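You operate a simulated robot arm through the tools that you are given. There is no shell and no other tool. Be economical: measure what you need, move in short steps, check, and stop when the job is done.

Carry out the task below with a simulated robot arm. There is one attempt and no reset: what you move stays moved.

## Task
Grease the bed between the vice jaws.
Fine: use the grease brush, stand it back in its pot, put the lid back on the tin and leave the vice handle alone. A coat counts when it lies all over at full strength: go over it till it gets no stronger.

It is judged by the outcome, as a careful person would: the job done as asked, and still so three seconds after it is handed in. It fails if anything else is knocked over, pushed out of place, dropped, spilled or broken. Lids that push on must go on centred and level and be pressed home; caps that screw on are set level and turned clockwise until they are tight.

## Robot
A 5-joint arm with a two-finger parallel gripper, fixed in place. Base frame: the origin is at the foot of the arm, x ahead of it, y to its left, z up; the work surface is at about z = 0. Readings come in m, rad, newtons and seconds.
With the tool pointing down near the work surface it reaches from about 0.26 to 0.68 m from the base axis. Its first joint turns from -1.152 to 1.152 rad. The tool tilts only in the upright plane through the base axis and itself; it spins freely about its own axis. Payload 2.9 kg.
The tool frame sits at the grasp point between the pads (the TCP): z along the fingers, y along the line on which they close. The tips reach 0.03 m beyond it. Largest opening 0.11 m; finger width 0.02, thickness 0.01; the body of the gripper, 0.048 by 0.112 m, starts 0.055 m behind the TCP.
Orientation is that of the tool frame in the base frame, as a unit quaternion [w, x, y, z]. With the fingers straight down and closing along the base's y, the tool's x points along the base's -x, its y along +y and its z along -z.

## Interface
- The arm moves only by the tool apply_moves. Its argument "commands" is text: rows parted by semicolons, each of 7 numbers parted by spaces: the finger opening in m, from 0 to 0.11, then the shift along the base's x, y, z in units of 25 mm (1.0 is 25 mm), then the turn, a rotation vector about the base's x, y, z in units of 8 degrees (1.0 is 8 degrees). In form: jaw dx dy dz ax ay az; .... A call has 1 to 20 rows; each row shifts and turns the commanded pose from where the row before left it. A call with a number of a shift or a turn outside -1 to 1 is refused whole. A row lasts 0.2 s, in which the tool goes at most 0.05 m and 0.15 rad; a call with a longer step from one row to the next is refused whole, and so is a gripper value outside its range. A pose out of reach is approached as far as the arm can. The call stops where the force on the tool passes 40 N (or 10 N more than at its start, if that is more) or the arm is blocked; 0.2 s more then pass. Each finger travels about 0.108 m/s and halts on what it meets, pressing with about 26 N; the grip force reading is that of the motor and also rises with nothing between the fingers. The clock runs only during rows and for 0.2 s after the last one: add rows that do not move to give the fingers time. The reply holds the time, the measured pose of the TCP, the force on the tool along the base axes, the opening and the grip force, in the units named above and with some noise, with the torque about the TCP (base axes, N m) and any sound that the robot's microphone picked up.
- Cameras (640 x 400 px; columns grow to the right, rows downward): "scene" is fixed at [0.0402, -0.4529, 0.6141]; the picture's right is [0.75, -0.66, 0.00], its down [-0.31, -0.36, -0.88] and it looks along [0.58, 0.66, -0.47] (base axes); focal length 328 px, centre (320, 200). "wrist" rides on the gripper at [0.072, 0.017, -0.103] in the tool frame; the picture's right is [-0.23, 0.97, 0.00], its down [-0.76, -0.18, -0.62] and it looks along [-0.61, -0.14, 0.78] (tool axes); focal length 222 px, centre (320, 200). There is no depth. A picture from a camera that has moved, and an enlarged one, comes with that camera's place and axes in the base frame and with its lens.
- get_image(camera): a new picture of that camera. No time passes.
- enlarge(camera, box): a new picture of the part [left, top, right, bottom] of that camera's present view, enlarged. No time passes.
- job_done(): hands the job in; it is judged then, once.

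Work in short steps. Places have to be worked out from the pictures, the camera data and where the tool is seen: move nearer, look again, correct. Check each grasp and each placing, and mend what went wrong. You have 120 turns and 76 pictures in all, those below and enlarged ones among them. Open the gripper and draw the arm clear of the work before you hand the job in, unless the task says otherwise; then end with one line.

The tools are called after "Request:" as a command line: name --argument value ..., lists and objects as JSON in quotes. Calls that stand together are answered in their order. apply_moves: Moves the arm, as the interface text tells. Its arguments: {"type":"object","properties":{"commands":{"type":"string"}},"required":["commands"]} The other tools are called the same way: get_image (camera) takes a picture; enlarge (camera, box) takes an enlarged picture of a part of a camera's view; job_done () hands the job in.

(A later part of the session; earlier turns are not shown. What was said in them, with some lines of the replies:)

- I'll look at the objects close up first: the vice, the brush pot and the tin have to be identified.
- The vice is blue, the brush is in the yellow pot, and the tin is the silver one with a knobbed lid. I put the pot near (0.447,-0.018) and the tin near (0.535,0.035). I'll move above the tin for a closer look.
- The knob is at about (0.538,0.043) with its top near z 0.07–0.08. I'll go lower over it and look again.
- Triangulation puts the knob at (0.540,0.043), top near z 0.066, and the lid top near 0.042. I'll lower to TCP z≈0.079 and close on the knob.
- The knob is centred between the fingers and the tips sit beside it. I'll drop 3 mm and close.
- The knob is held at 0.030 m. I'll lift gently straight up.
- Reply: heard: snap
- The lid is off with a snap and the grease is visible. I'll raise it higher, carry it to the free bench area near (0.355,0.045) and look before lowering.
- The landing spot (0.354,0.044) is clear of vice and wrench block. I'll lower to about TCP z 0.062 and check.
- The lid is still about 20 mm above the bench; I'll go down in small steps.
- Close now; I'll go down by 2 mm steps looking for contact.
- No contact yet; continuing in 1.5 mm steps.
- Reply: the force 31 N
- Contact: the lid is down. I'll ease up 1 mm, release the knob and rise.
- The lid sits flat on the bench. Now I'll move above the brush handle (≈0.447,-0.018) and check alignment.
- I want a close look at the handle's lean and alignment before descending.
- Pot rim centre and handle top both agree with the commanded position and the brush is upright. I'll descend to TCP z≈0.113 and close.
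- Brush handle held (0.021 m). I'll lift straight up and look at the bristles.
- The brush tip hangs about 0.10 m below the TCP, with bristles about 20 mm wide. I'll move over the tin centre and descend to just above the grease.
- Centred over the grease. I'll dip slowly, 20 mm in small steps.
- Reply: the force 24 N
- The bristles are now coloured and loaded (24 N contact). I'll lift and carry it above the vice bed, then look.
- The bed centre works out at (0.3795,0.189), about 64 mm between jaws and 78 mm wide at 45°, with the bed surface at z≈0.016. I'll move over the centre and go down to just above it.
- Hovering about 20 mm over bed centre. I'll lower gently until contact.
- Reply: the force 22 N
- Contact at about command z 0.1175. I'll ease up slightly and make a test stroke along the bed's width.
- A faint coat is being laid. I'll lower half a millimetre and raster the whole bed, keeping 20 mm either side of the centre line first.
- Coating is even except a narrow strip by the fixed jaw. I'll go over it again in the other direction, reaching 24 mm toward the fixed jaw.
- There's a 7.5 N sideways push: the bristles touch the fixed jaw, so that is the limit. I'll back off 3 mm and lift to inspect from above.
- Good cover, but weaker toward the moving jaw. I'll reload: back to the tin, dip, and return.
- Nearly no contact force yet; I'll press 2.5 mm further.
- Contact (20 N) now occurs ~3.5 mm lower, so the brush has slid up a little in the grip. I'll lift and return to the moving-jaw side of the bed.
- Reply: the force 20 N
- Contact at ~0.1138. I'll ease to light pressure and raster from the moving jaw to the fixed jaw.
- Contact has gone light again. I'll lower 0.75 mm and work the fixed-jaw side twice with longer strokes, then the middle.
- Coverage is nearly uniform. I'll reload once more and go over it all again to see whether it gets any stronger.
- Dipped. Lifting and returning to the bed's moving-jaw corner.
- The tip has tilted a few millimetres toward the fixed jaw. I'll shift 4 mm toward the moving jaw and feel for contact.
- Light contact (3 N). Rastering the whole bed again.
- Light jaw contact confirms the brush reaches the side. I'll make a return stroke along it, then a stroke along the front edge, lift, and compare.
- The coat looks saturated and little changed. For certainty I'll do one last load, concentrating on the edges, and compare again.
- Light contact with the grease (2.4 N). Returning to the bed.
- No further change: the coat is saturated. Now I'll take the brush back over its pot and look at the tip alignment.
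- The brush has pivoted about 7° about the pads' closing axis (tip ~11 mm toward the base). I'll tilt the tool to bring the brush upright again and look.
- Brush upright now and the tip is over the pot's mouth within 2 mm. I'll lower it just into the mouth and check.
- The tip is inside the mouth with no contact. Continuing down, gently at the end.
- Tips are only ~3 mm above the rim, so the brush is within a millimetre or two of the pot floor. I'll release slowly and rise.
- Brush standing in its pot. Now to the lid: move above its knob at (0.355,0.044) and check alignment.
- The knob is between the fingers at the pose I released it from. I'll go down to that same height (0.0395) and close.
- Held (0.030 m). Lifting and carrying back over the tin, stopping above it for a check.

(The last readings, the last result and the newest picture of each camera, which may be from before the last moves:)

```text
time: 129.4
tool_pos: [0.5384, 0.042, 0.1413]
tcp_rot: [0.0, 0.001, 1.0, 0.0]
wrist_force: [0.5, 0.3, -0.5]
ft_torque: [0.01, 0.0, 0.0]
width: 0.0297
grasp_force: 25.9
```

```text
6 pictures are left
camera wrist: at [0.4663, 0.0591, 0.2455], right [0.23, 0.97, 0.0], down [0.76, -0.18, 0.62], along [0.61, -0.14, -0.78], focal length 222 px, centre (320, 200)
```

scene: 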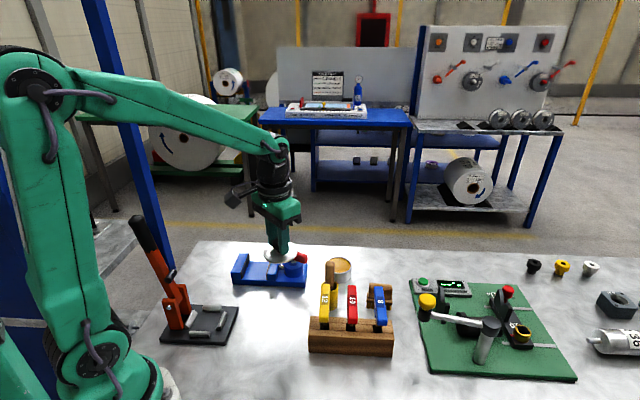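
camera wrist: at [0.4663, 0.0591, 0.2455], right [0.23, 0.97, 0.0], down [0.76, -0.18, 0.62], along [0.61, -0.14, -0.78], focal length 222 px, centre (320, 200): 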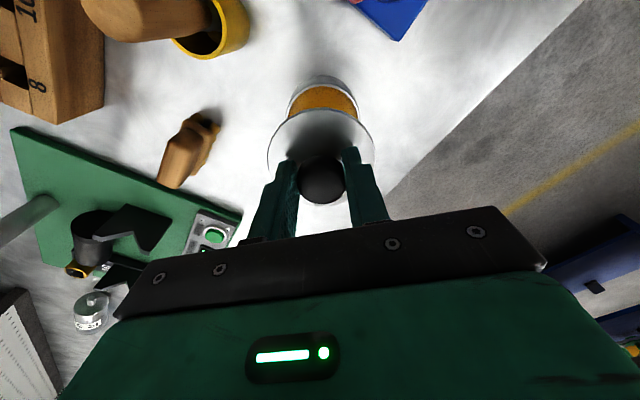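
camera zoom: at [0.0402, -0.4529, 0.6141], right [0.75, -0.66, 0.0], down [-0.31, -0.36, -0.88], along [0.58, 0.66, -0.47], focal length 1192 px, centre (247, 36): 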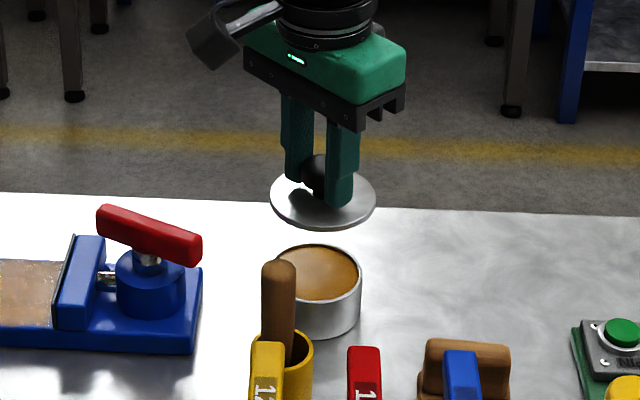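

The lid has shifted about 3 mm toward +x in the grip compared with when it was lifted off. I'll correct by −3 mm in x and lower to just above the rim.

Request:
apply_moves --commands "0 -0.12 0 0 0 0 0;0 0 0 -0.7 0 0 0;0 0 0 -0.7 0 0 0;0 0 0 -0.4 0 0 0;0 0 0 -0.2 0 0 0;0 0 0 0 0 0 0"

Request:
enlarge --camera "scene" --box '[310, 230, 370, 290]'

```text
time: 130.8
tool_pos: [0.5362, 0.0419, 0.0907]
tcp_rot: [0.001, 0.0, 1.0, 0.001]
wrist_force: [0.1, 0.4, -0.6]
ft_torque: [-0.02, 0.0, 0.04]
width: 0.0297
grasp_force: 26.1
```

```text
6.67 times, centred on (340, 260) of scene
camera zoom: at [0.0402, -0.4529, 0.6141], right [0.75, -0.66, 0.0], down [-0.31, -0.36, -0.88], along [0.58, 0.66, -0.47], focal length 2186 px, centre (187, -200)
```

zoom: 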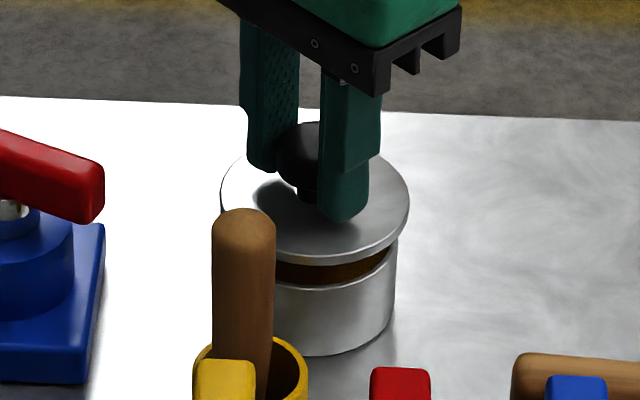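

The lid is now concentric with the tin in this view. I'll lower slowly to contact.

Request:
apply_moves --commands "0 0 0 -0.2 0 0 0;0 0 0 -0.1 0 0 0;0 0 0 -0.1 0 0 0;0 0 0 -0.05 0 0 0;0 0 0 0 0 0 0"

```text
time: 132.0
tool_pos: [0.5359, 0.0428, 0.0817]
tcp_rot: [0.001, 0.0, 1.0, 0.001]
wrist_force: [0.0, 0.1, -0.7]
ft_torque: [0.02, -0.02, 0.03]
width: 0.0298
grasp_force: 25.9
```

Request:
apply_moves --commands "0 0 0 -0.06 0 0 0;0 0 0 -0.06 0 0 0;0 0 0 0 0 0 0"

```text
time: 132.8
tool_pos: [0.5365, 0.0427, 0.0771]
tcp_rot: [0.001, 0.0, 1.0, 0.0]
wrist_force: [-0.3, 0.1, -0.7]
ft_torque: [-0.03, 0.0, 0.02]
width: 0.0298
grasp_force: 26.5
```

Request:
apply_moves --commands "0 0 0 -0.06 0 0 0;0 0 0 -0.06 0 0 0;0 0 0 0 0 0 0"

```text
time: 133.6
tool_pos: [0.5357, 0.042, 0.0747]
tcp_rot: [0.001, 0.0, 1.0, 0.0]
wrist_force: [-0.5, -0.1, -1.3]
ft_torque: [0.02, 0.05, -0.04]
width: 0.0297
grasp_force: 25.9
```

Request:
apply_moves --commands "0 0 0 -0.06 0 0 0;0 0 0 -0.06 0 0 0;0 0 0 0 0 0 0"

Request:
enlarge --camera "scene" --box '[310, 230, 370, 290]'

```text
time: 134.4
tool_pos: [0.5359, 0.0413, 0.0744]
tcp_rot: [0.001, -0.001, 1.0, 0.0]
wrist_force: [-5.3, 3.5, 19.5]
ft_torque: [0.07, 0.19, 0.04]
width: 0.0296
grasp_force: 25.8
```

```text
6.67 times, centred on (340, 260) of scene
camera zoom: at [0.04, -0.4529, 0.6141], right [0.75, -0.66, 0.0], down [-0.31, -0.36, -0.88], along [0.58, 0.66, -0.47], focal length 2186 px, centre (187, -200)
```

zoom: 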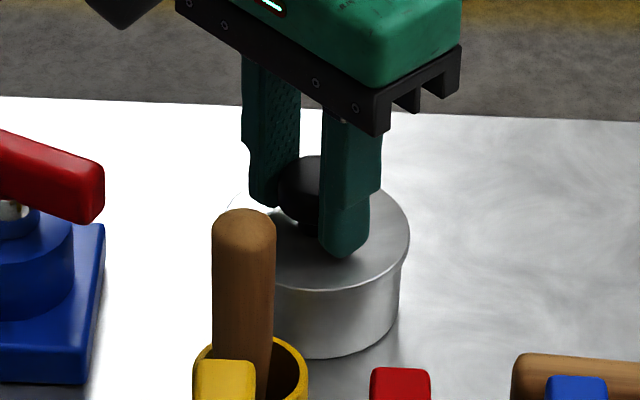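

Contact with a sideways reaction toward −x/+y, meaning the lid is slightly off in the other direction. I'll comply about 1 mm and read again.

Request:
apply_moves --commands "0 0 0 0.04 0 0 0;0 -0.04 0.04 0 0 0 0;0 0 0 -0.04 0 0 0;0 0 0 0 0 0 0"

```text
time: 135.4
tool_pos: [0.5351, 0.0415, 0.072]
tcp_rot: [0.002, 0.0, 1.0, 0.0]
wrist_force: [4.0, -7.5, 24.8]
ft_torque: [-0.28, -0.18, -0.05]
width: 0.0299
grasp_force: 25.8
```

Request:
apply_moves --commands "0 0 0 0.04 0 0 0;0 0.017 -0.027 0 0 0 0;0 0 0 -0.04 0 0 0;0 0 0 0 0 0 0"

```text
time: 136.4
tool_pos: [0.5361, 0.0433, 0.0729]
tcp_rot: [0.001, 0.0, 1.0, 0.001]
wrist_force: [-3.4, 2.5, 27.4]
ft_torque: [0.16, -0.08, 0.0]
width: 0.0297
grasp_force: 26.4
```

Side forces are small and the lid is seated on the rim. Now pressing down for the snap.

Request:
apply_moves --commands "0 0 0 -0.04 0 0 0;0 0 0 -0.04 0 0 0;0 0 0 0 0 0 0"

```text
time: 137.2
tool_pos: [0.5358, 0.0438, 0.0719]
tcp_rot: [0.003, -0.001, 1.0, 0.0]
wrist_force: [-3.8, -0.1, 30.5]
ft_torque: [0.02, -0.03, 0.0]
width: 0.0296
grasp_force: 26.2
```

Force holds at 30 N without a snap (grip probably slipping). I'll release, rise, close the fingers and press on the knob's top centre instead.

Request:
apply_moves --commands "0 0 0 0.06 0 0 0;0.034 0 0 0 0 0 0;0.05 0 0 0 0 0 0;0.06 0 0 0 0 0 0;0.06 0 0 0.6 0 0 0;0.06 0 0 0.8 0 0 0;0.03 0 0 0.2 0 0 0;0 0 0 0 0 0 0;0 0 0 0 0 0 0;0 0 0 0 0 0 0"

Request:
enlarge --camera "scene" --box '[310, 230, 370, 290]'

```text
time: 139.4
tool_pos: [0.5342, 0.0429, 0.1133]
tcp_rot: [0.0, 0.0, 1.0, 0.0]
wrist_force: [-0.4, -0.6, 0.2]
ft_torque: [-0.02, 0.0, 0.01]
width: 0.0001
grasp_force: 25.9
heard: snap
```

```text
6.67 times, centred on (340, 260) of scene
camera zoom: at [0.0402, -0.4529, 0.6141], right [0.75, -0.66, 0.0], down [-0.31, -0.36, -0.88], along [0.58, 0.66, -0.47], focal length 2186 px, centre (187, -200)
```

zoom: 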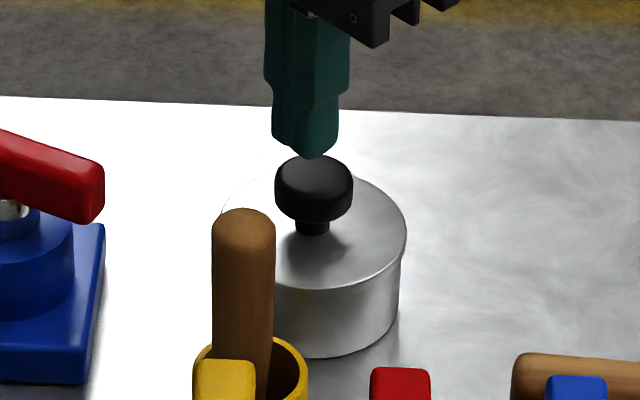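

A snap was heard, but I can't tell whether it was on or off. I'll press on the knob top, shifting 3 mm in +x to be over its centre.

Request:
apply_moves --commands "0 0.12 0 -0.4 0 0 0;0 0 0 -0.15 0 0 0;0 0 0 -0.06 0 0 0;0 0 0 -0.06 0 0 0;0 0 0 -0.04 0 0 0;0 0 0 -0.04 0 0 0;0 0 0 -0.04 0 0 0;0 0 0 -0.04 0 0 0;0 0 0 -0.04 0 0 0;0 0 0 -0.04 0 0 0;0 0 0 0 0 0 0"

```text
time: 141.1
tool_pos: [0.5381, 0.0421, 0.0955]
tcp_rot: [0.001, -0.001, 1.0, 0.0]
wrist_force: [-3.8, -1.4, 5.3]
ft_torque: [-0.03, 0.13, 0.0]
width: 0.0001
grasp_force: 26.0
stopped in row 8: the force on the tool passed its limit at 43 N (the readings are from after the stop); the commanded pose is now the measured one
```

43 N on the knob gave no further snap or travel. I'll press once more with preload to be sure.

Request:
apply_moves --commands "0 0 0 -0.03 0 0 0;0 0 0 -0.03 0 0 0;0 0 0 0 0 0 0"

```text
time: 141.8
tool_pos: [0.5387, 0.0431, 0.0958]
tcp_rot: [0.002, -0.001, 1.0, 0.0]
wrist_force: [-10.6, -0.5, 28.5]
ft_torque: [0.03, 0.41, -0.06]
width: 0.0
grasp_force: 25.6
```

Request:
apply_moves --commands "0 0 0 -0.02 0 0 0;0 0 0 -0.02 0 0 0;0 0 0 -0.02 0 0 0;0 0 0 0 0 0 0"

```text
time: 142.4
tool_pos: [0.5387, 0.0427, 0.0967]
tcp_rot: [0.005, 0.0, 1.0, 0.0]
wrist_force: [-3.2, -0.3, 7.5]
ft_torque: [0.0, 0.15, -0.01]
width: 0.0
grasp_force: 25.4
stopped in row 2: the force on the tool passed its limit at 42 N (the readings are from after the stop); the commanded pose is now the measured one
```

No more travel. To confirm it's truly locked, I'll grip the knob again and do a gentle sub-millimetre pull test.

Request:
apply_moves --commands "0 0 0 0.5 0 0 0;0.03 0 0 0.2 0 0 0;0.06 0 0 0 0 0 0;0.06 0 0 0 0 0 0;0.06 0 0 -0.7 0 0 0;0.06 0 0 -0.7 0 0 0;0.06 0 0 0 0 0 0;0.03 0 0 0 0 0 0;0 0 0 0 0 0 0;0 0 0 0 0 0 0"

Request:
apply_moves --commands "0 0 0 0.03 0 0 0;0 0 0 0.02 0 0 0;0 0 0 0 0 0 0"

```text
time: 144.6
tool_pos: [0.5382, 0.0429, 0.0766]
tcp_rot: [0.003, 0.0, 1.0, 0.0]
wrist_force: [0.4, 0.2, -0.3]
ft_torque: [0.03, 0.01, -0.02]
width: 0.0294
grasp_force: 25.4
heard: snap
```

```text
time: 145.4
tool_pos: [0.539, 0.0426, 0.0796]
tcp_rot: [0.004, -0.001, 1.0, 0.0]
wrist_force: [-0.4, 0.7, 0.2]
ft_torque: [0.03, -0.01, 0.02]
width: 0.0296
grasp_force: 26.2
```

The lid moved without resistance, so it isn't locked now. I need a close look.

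Request:
enlarge --camera "scene" --box '[320, 245, 360, 290]'

```text
8.89 times, centred on (340, 268) of scene
camera zoom: at [0.0402, -0.4529, 0.6141], right [0.75, -0.66, 0.0], down [-0.31, -0.36, -0.88], along [0.58, 0.66, -0.47], focal length 2915 px, centre (142, -400)
```

zoom: 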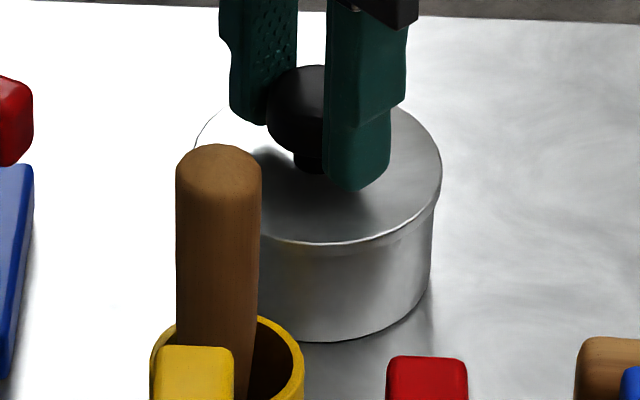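

Request:
apply_moves --commands "0 0 0 0.04 0 0 0;0 0 0 0 0 0 0;0 0 0 0 0 0 0"

```text
time: 146.2
tool_pos: [0.5387, 0.0419, 0.0782]
tcp_rot: [0.003, 0.001, 1.0, 0.0]
wrist_force: [0.1, 0.0, -0.7]
ft_torque: [0.02, 0.0, 0.04]
width: 0.0297
grasp_force: 26.2
```

The lid is free in the grip, so regripping popped it off. Plan: lower it, press while gripped, open without any upward pull, then press on the knob top and leave without regripping.

Request:
apply_moves --commands "0 0 0 -0.06 0 0 0;0 0 0 -0.04 0 0 0;0 0 0 -0.04 0 0 0;0 0 0 0 0 0 0"

```text
time: 147.2
tool_pos: [0.5399, 0.0423, 0.0776]
tcp_rot: [0.004, -0.001, 1.0, 0.0]
wrist_force: [-2.8, 1.7, 10.5]
ft_torque: [0.06, 0.19, 0.0]
width: 0.0297
grasp_force: 25.9
```

Request:
apply_moves --commands "0 0 0 -0.04 0 0 0;0 0 0 -0.03 0 0 0;0 0 0 0 0 0 0"

```text
time: 148.0
tool_pos: [0.5395, 0.0425, 0.0772]
tcp_rot: [0.006, 0.0, 1.0, 0.001]
wrist_force: [-4.8, 1.9, 28.4]
ft_torque: [0.08, 0.25, -0.03]
width: 0.0298
grasp_force: 26.1
```

28 N with a slight 0.6° tool tilt picked up from the stops. I'll take the tilt out and press a little more.

Request:
apply_moves --commands "0 0 0 0.03 0 0.055 0;0 0 0 -0.03 0 0 0;0 0 0 -0.02 0 0 0;0 0 0 0 0 0 0"

```text
time: 149.0
tool_pos: [0.5405, 0.0432, 0.0756]
tcp_rot: [0.002, 0.0, 1.0, -0.001]
wrist_force: [5.6, -6.9, 23.9]
ft_torque: [-0.21, -0.53, -0.07]
width: 0.0296
grasp_force: 26.4
```

Now I'll open in place with no lift, then rise, close and hover.

Request:
apply_moves --commands "0.034 0 0 0 0 0 0;0.05 0 0 0 0 0 0;0.06 0 0 0 0 0 0;0.06 0 0 0 0 0 0"

Request:
apply_moves --commands "0.06 0 0 0.6 0 0 0;0.06 0 0 0.8 0 0 0;0.03 0 0 0.2 0 0 0;0 0 0 0 0 0 0;0 0 0 0 0 0 0;0 0 0 0 0 0 0"

```text
time: 150.0
tool_pos: [0.5391, 0.0446, 0.0749]
tcp_rot: [0.0, -0.001, 1.0, 0.001]
wrist_force: [-0.8, -0.8, -0.8]
ft_torque: [-0.01, -0.01, -0.01]
width: 0.06
grasp_force: 0.1
heard: snap
```

```text
time: 151.4
tool_pos: [0.5384, 0.0446, 0.1153]
tcp_rot: [-0.002, 0.0, 1.0, 0.0]
wrist_force: [0.6, 0.1, 0.4]
ft_torque: [0.01, -0.03, -0.01]
width: 0.0
grasp_force: 26.3
```

Snap as I opened with the lid loaded: it seated. One press on the knob top to make sure it's home.

Request:
apply_moves --commands "0 0 0 -0.5 0 0 0;0 0 0 -0.2 0 0 0;0 0 0 -0.05 0 0 0;0 0 0 -0.04 0 0 0;0 0 0 -0.04 0 0 0;0 0 0 -0.03 0 0 0;0 0 0 -0.03 0 0 0;0 0 0 0 0 0 0"

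```text
time: 153.2
tool_pos: [0.5392, 0.0428, 0.0965]
tcp_rot: [0.003, 0.001, 1.0, 0.0]
wrist_force: [-8.0, -7.7, 36.2]
ft_torque: [-0.28, 0.28, 0.02]
width: 0.0
grasp_force: 26.2
```

36 N, no movement or sound. Now I'll rise straight up and listen.

Request:
apply_moves --commands "0 0 0 0.1 0 0 0;0 0 0 0.3 0 0 0;0 0 0 0.8 0 0 0;0 0 0 1 0 0 0;0 0 0 1 0 0 0;0 0 0 1 0 0 0;0 0 0 1 0 0 0;0 0 0 0 0 0 0"

Request:
enlarge --camera "scene" --box '[320, 245, 360, 290]'

```text
time: 155.0
tool_pos: [0.5388, 0.0427, 0.2217]
tcp_rot: [-0.001, 0.001, 1.0, 0.001]
wrist_force: [0.8, 0.5, 0.5]
ft_torque: [-0.04, 0.01, 0.02]
width: 0.0
grasp_force: 25.8
```

```text
8.89 times, centred on (340, 268) of scene
camera zoom: at [0.0402, -0.4529, 0.6141], right [0.75, -0.66, 0.0], down [-0.31, -0.36, -0.88], along [0.58, 0.66, -0.47], focal length 2915 px, centre (142, -400)
```

zoom: 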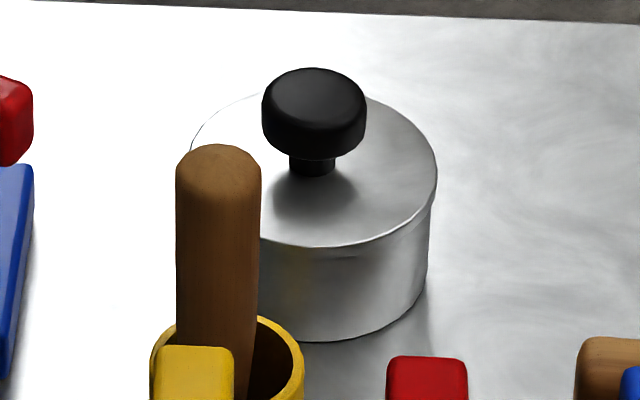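

The lid looks centred and level. Since regripping seemed to pop it before, I'll do a careful check: grip slowly in place, listen, then a tiny pull.

Request:
apply_moves --commands "0.06 0 0 -1 0 0 0;0.06 0 0 -1 0 0 0;0.06 0 0 -1 0 0 0;0.06 0 0 -1 0 0 0;0.06 0 0 -1 0 0 0;0.06 0 0 -0.5 0 0 0;0.06 0 0 -0.25 0 0 0;0.06 0 0 0 0 0 0"

Request:
apply_moves --commands "0.04 0 0 0 0 0 0;0.034 0 0 0 0 0 0;0.032 0 0 0 0 0 0;0.031 0 0 0 0 0 0;0.03 0 0 0 0 0 0;0.029 0 0 0 0 0 0"

```text
time: 156.8
tool_pos: [0.5385, 0.0447, 0.0783]
tcp_rot: [0.0, 0.001, 1.0, 0.0]
wrist_force: [-0.4, -0.3, -0.2]
ft_torque: [0.0, 0.01, 0.0]
width: 0.0598
grasp_force: 0.0
```

```text
time: 158.2
tool_pos: [0.5391, 0.0435, 0.0797]
tcp_rot: [-0.001, 0.0, 1.0, -0.001]
wrist_force: [1.1, -1.0, 0.2]
ft_torque: [0.0, 0.02, 0.01]
width: 0.0304
grasp_force: 9.9
heard: snap
```

Request:
apply_moves --commands "0 0 0 0 0 0 0;0 0 0 0 0 0 0;0 0 0 0.03 0 0 0;0 0 0 0 0 0 0"

```text
time: 159.2
tool_pos: [0.5377, 0.0423, 0.0798]
tcp_rot: [-0.001, -0.001, 1.0, 0.0]
wrist_force: [-0.5, 0.4, -1.2]
ft_torque: [0.01, 0.04, -0.01]
width: 0.0297
grasp_force: 26.2
```

The lid came loose again on gripping. It is now held level, so I'll press it straight down in this grip and watch the side forces and torque.

Request:
apply_moves --commands "0 0 0 -0.05 0 0 0;0 0 0 -0.03 0 0 0;0 0 0 -0.03 0 0 0;0 0 0 0 0 0 0"

```text
time: 160.2
tool_pos: [0.541, 0.044, 0.0791]
tcp_rot: [0.001, 0.0, 1.0, 0.0]
wrist_force: [-6.8, -2.2, 21.3]
ft_torque: [-0.1, 0.32, 0.01]
width: 0.0297
grasp_force: 25.6
```

Request:
apply_moves --commands "0 -0.02 -0.01 0 0 0 0;0 0 0 -0.025 0 0 0;0 0 0 -0.025 0 0 0;0 0 0 0 0 0 0"

```text
time: 161.2
tool_pos: [0.54, 0.0434, 0.0786]
tcp_rot: [0.004, 0.0, 1.0, -0.001]
wrist_force: [4.3, 0.4, 28.5]
ft_torque: [0.05, -0.21, -0.01]
width: 0.0296
grasp_force: 26.3
```

Grip slips near 30 N, so harder pressing must be from above. Side forces are now small and balanced; I'll open in place and listen.

Request:
apply_moves --commands "0 -0.006 0 0 0 0 0;0.032 0 0 0 0 0 0;0.036 0 0 0 0 0 0;0.045 0 0 0 0 0 0;0.06 0 0 0 0 0 0;0.06 0 0 0 0 0 0"

```text
time: 162.6
tool_pos: [0.5398, 0.0422, 0.0755]
tcp_rot: [-0.001, 0.0, 1.0, -0.001]
wrist_force: [-0.1, -1.0, 0.2]
ft_torque: [0.0, -0.03, -0.03]
width: 0.0599
grasp_force: 0.1
heard: snap
```

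Snap again on release — it engages when the fingers let go. Now rise, close the fingers and give the final press on the knob top, this time leaving it without regripping.

Request:
apply_moves --commands "0.06 0 0 0.6 0 0 0;0.06 0 0 0.8 0 0 0;0.03 0 0 0.2 0 0 0;0 0 0 0 0 0 0;0 0 0 0 0 0 0;0 0 0 0 0 0 0;0 0 0 -0.5 0 0 0;0 0 0 -0.2 0 0 0;0 0 0 -0.05 0 0 0;0 0 0 -0.03 0 0 0;0 0 0 -0.03 0 0 0;0 0 0 -0.02 0 0 0;0 0 0 0 0 0 0"

```text
time: 165.4
tool_pos: [0.5389, 0.0444, 0.0957]
tcp_rot: [0.0, 0.0, 1.0, 0.001]
wrist_force: [-7.8, -3.9, 16.4]
ft_torque: [-0.1, 0.26, -0.01]
width: 0.0
grasp_force: 26.2
```

Request:
apply_moves --commands "0 -0.02 -0.01 -0.03 0 0 0;0 0 0 -0.03 0 0 0;0 0 0 0 0 0 0"

Request:
apply_moves --commands "0 0 0 -0.02 0 0 0;0 0 0 -0.02 0 0 0;0 0 0 -0.02 0 0 0;0 0 0 0 0 0 0"

```text
time: 166.2
tool_pos: [0.5372, 0.0429, 0.0957]
tcp_rot: [0.002, -0.001, 1.0, 0.0]
wrist_force: [-3.4, 0.1, 33.3]
ft_torque: [0.06, 0.13, -0.02]
width: 0.0001
grasp_force: 25.6
```

```text
time: 166.9
tool_pos: [0.5396, 0.0436, 0.0952]
tcp_rot: [0.002, -0.001, 1.0, -0.001]
wrist_force: [-2.4, 0.2, 7.7]
ft_torque: [-0.01, 0.12, -0.01]
width: 0.0001
grasp_force: 26.4
stopped in row 3: the force on the tool passed its limit at 45 N (the readings are from after the stop); the commanded pose is now the measured one
```

Pressed to 45 N with no further travel. I'll rise well clear, open the gripper, and take a final look.

Request:
apply_moves --commands "0 0 0 0.2 0 0 0;0 0 0 0.6 0 0 0;0 0 0 1 0 0 0;0 0 0 1 0 0 0;0 0 0 1 0 0 0;0 0 0 1 0 0 0;0 0 0 1 0 0 0;0 0 0 1 0 0 0;0.05 -0.5 0 1 0 0 0;0.11 -0.5 0 1 0 0 0;0.11 0 0 0 0 0 0;0.11 0 0 0 0 0 0"

Request:
enlarge --camera "scene" --box '[220, 230, 400, 340]'

```text
time: 169.5
tool_pos: [0.5132, 0.044, 0.3164]
tcp_rot: [0.003, -0.001, 1.0, 0.0]
wrist_force: [0.2, -0.2, -0.4]
ft_torque: [0.0, -0.02, 0.01]
width: 0.11
grasp_force: 0.1
```

```text
3.56 times, centred on (310, 285) of scene
camera zoom: at [0.0402, -0.4529, 0.6141], right [0.75, -0.66, 0.0], down [-0.31, -0.36, -0.88], along [0.58, 0.66, -0.47], focal length 1166 px, centre (356, -102)
```

zoom: 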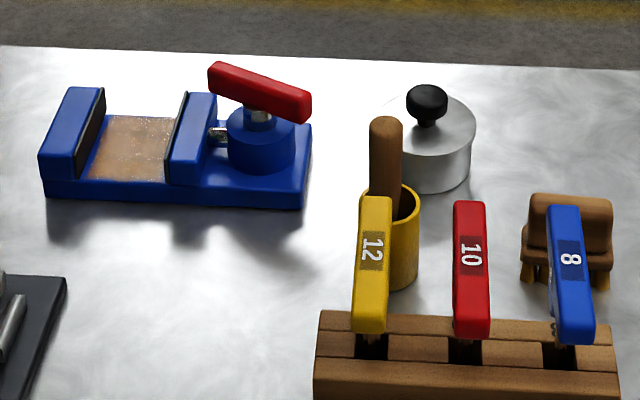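

The last view matches the start: the lid is centred, level and at its original height, the brush stands in its pot, and the handle is untouched.

Request:
job_done

```text
The job is handed in.
```

The bed between the vice jaws is greased until it got no stronger, the brush is back in its pot, and the vice handle was not touched. The lid is on the tin, centred, level and pressed down to 45 N. It snapped as I let go of it, but I did not pull-test it after that last press. It had come loose both times I gripped the knob to check.
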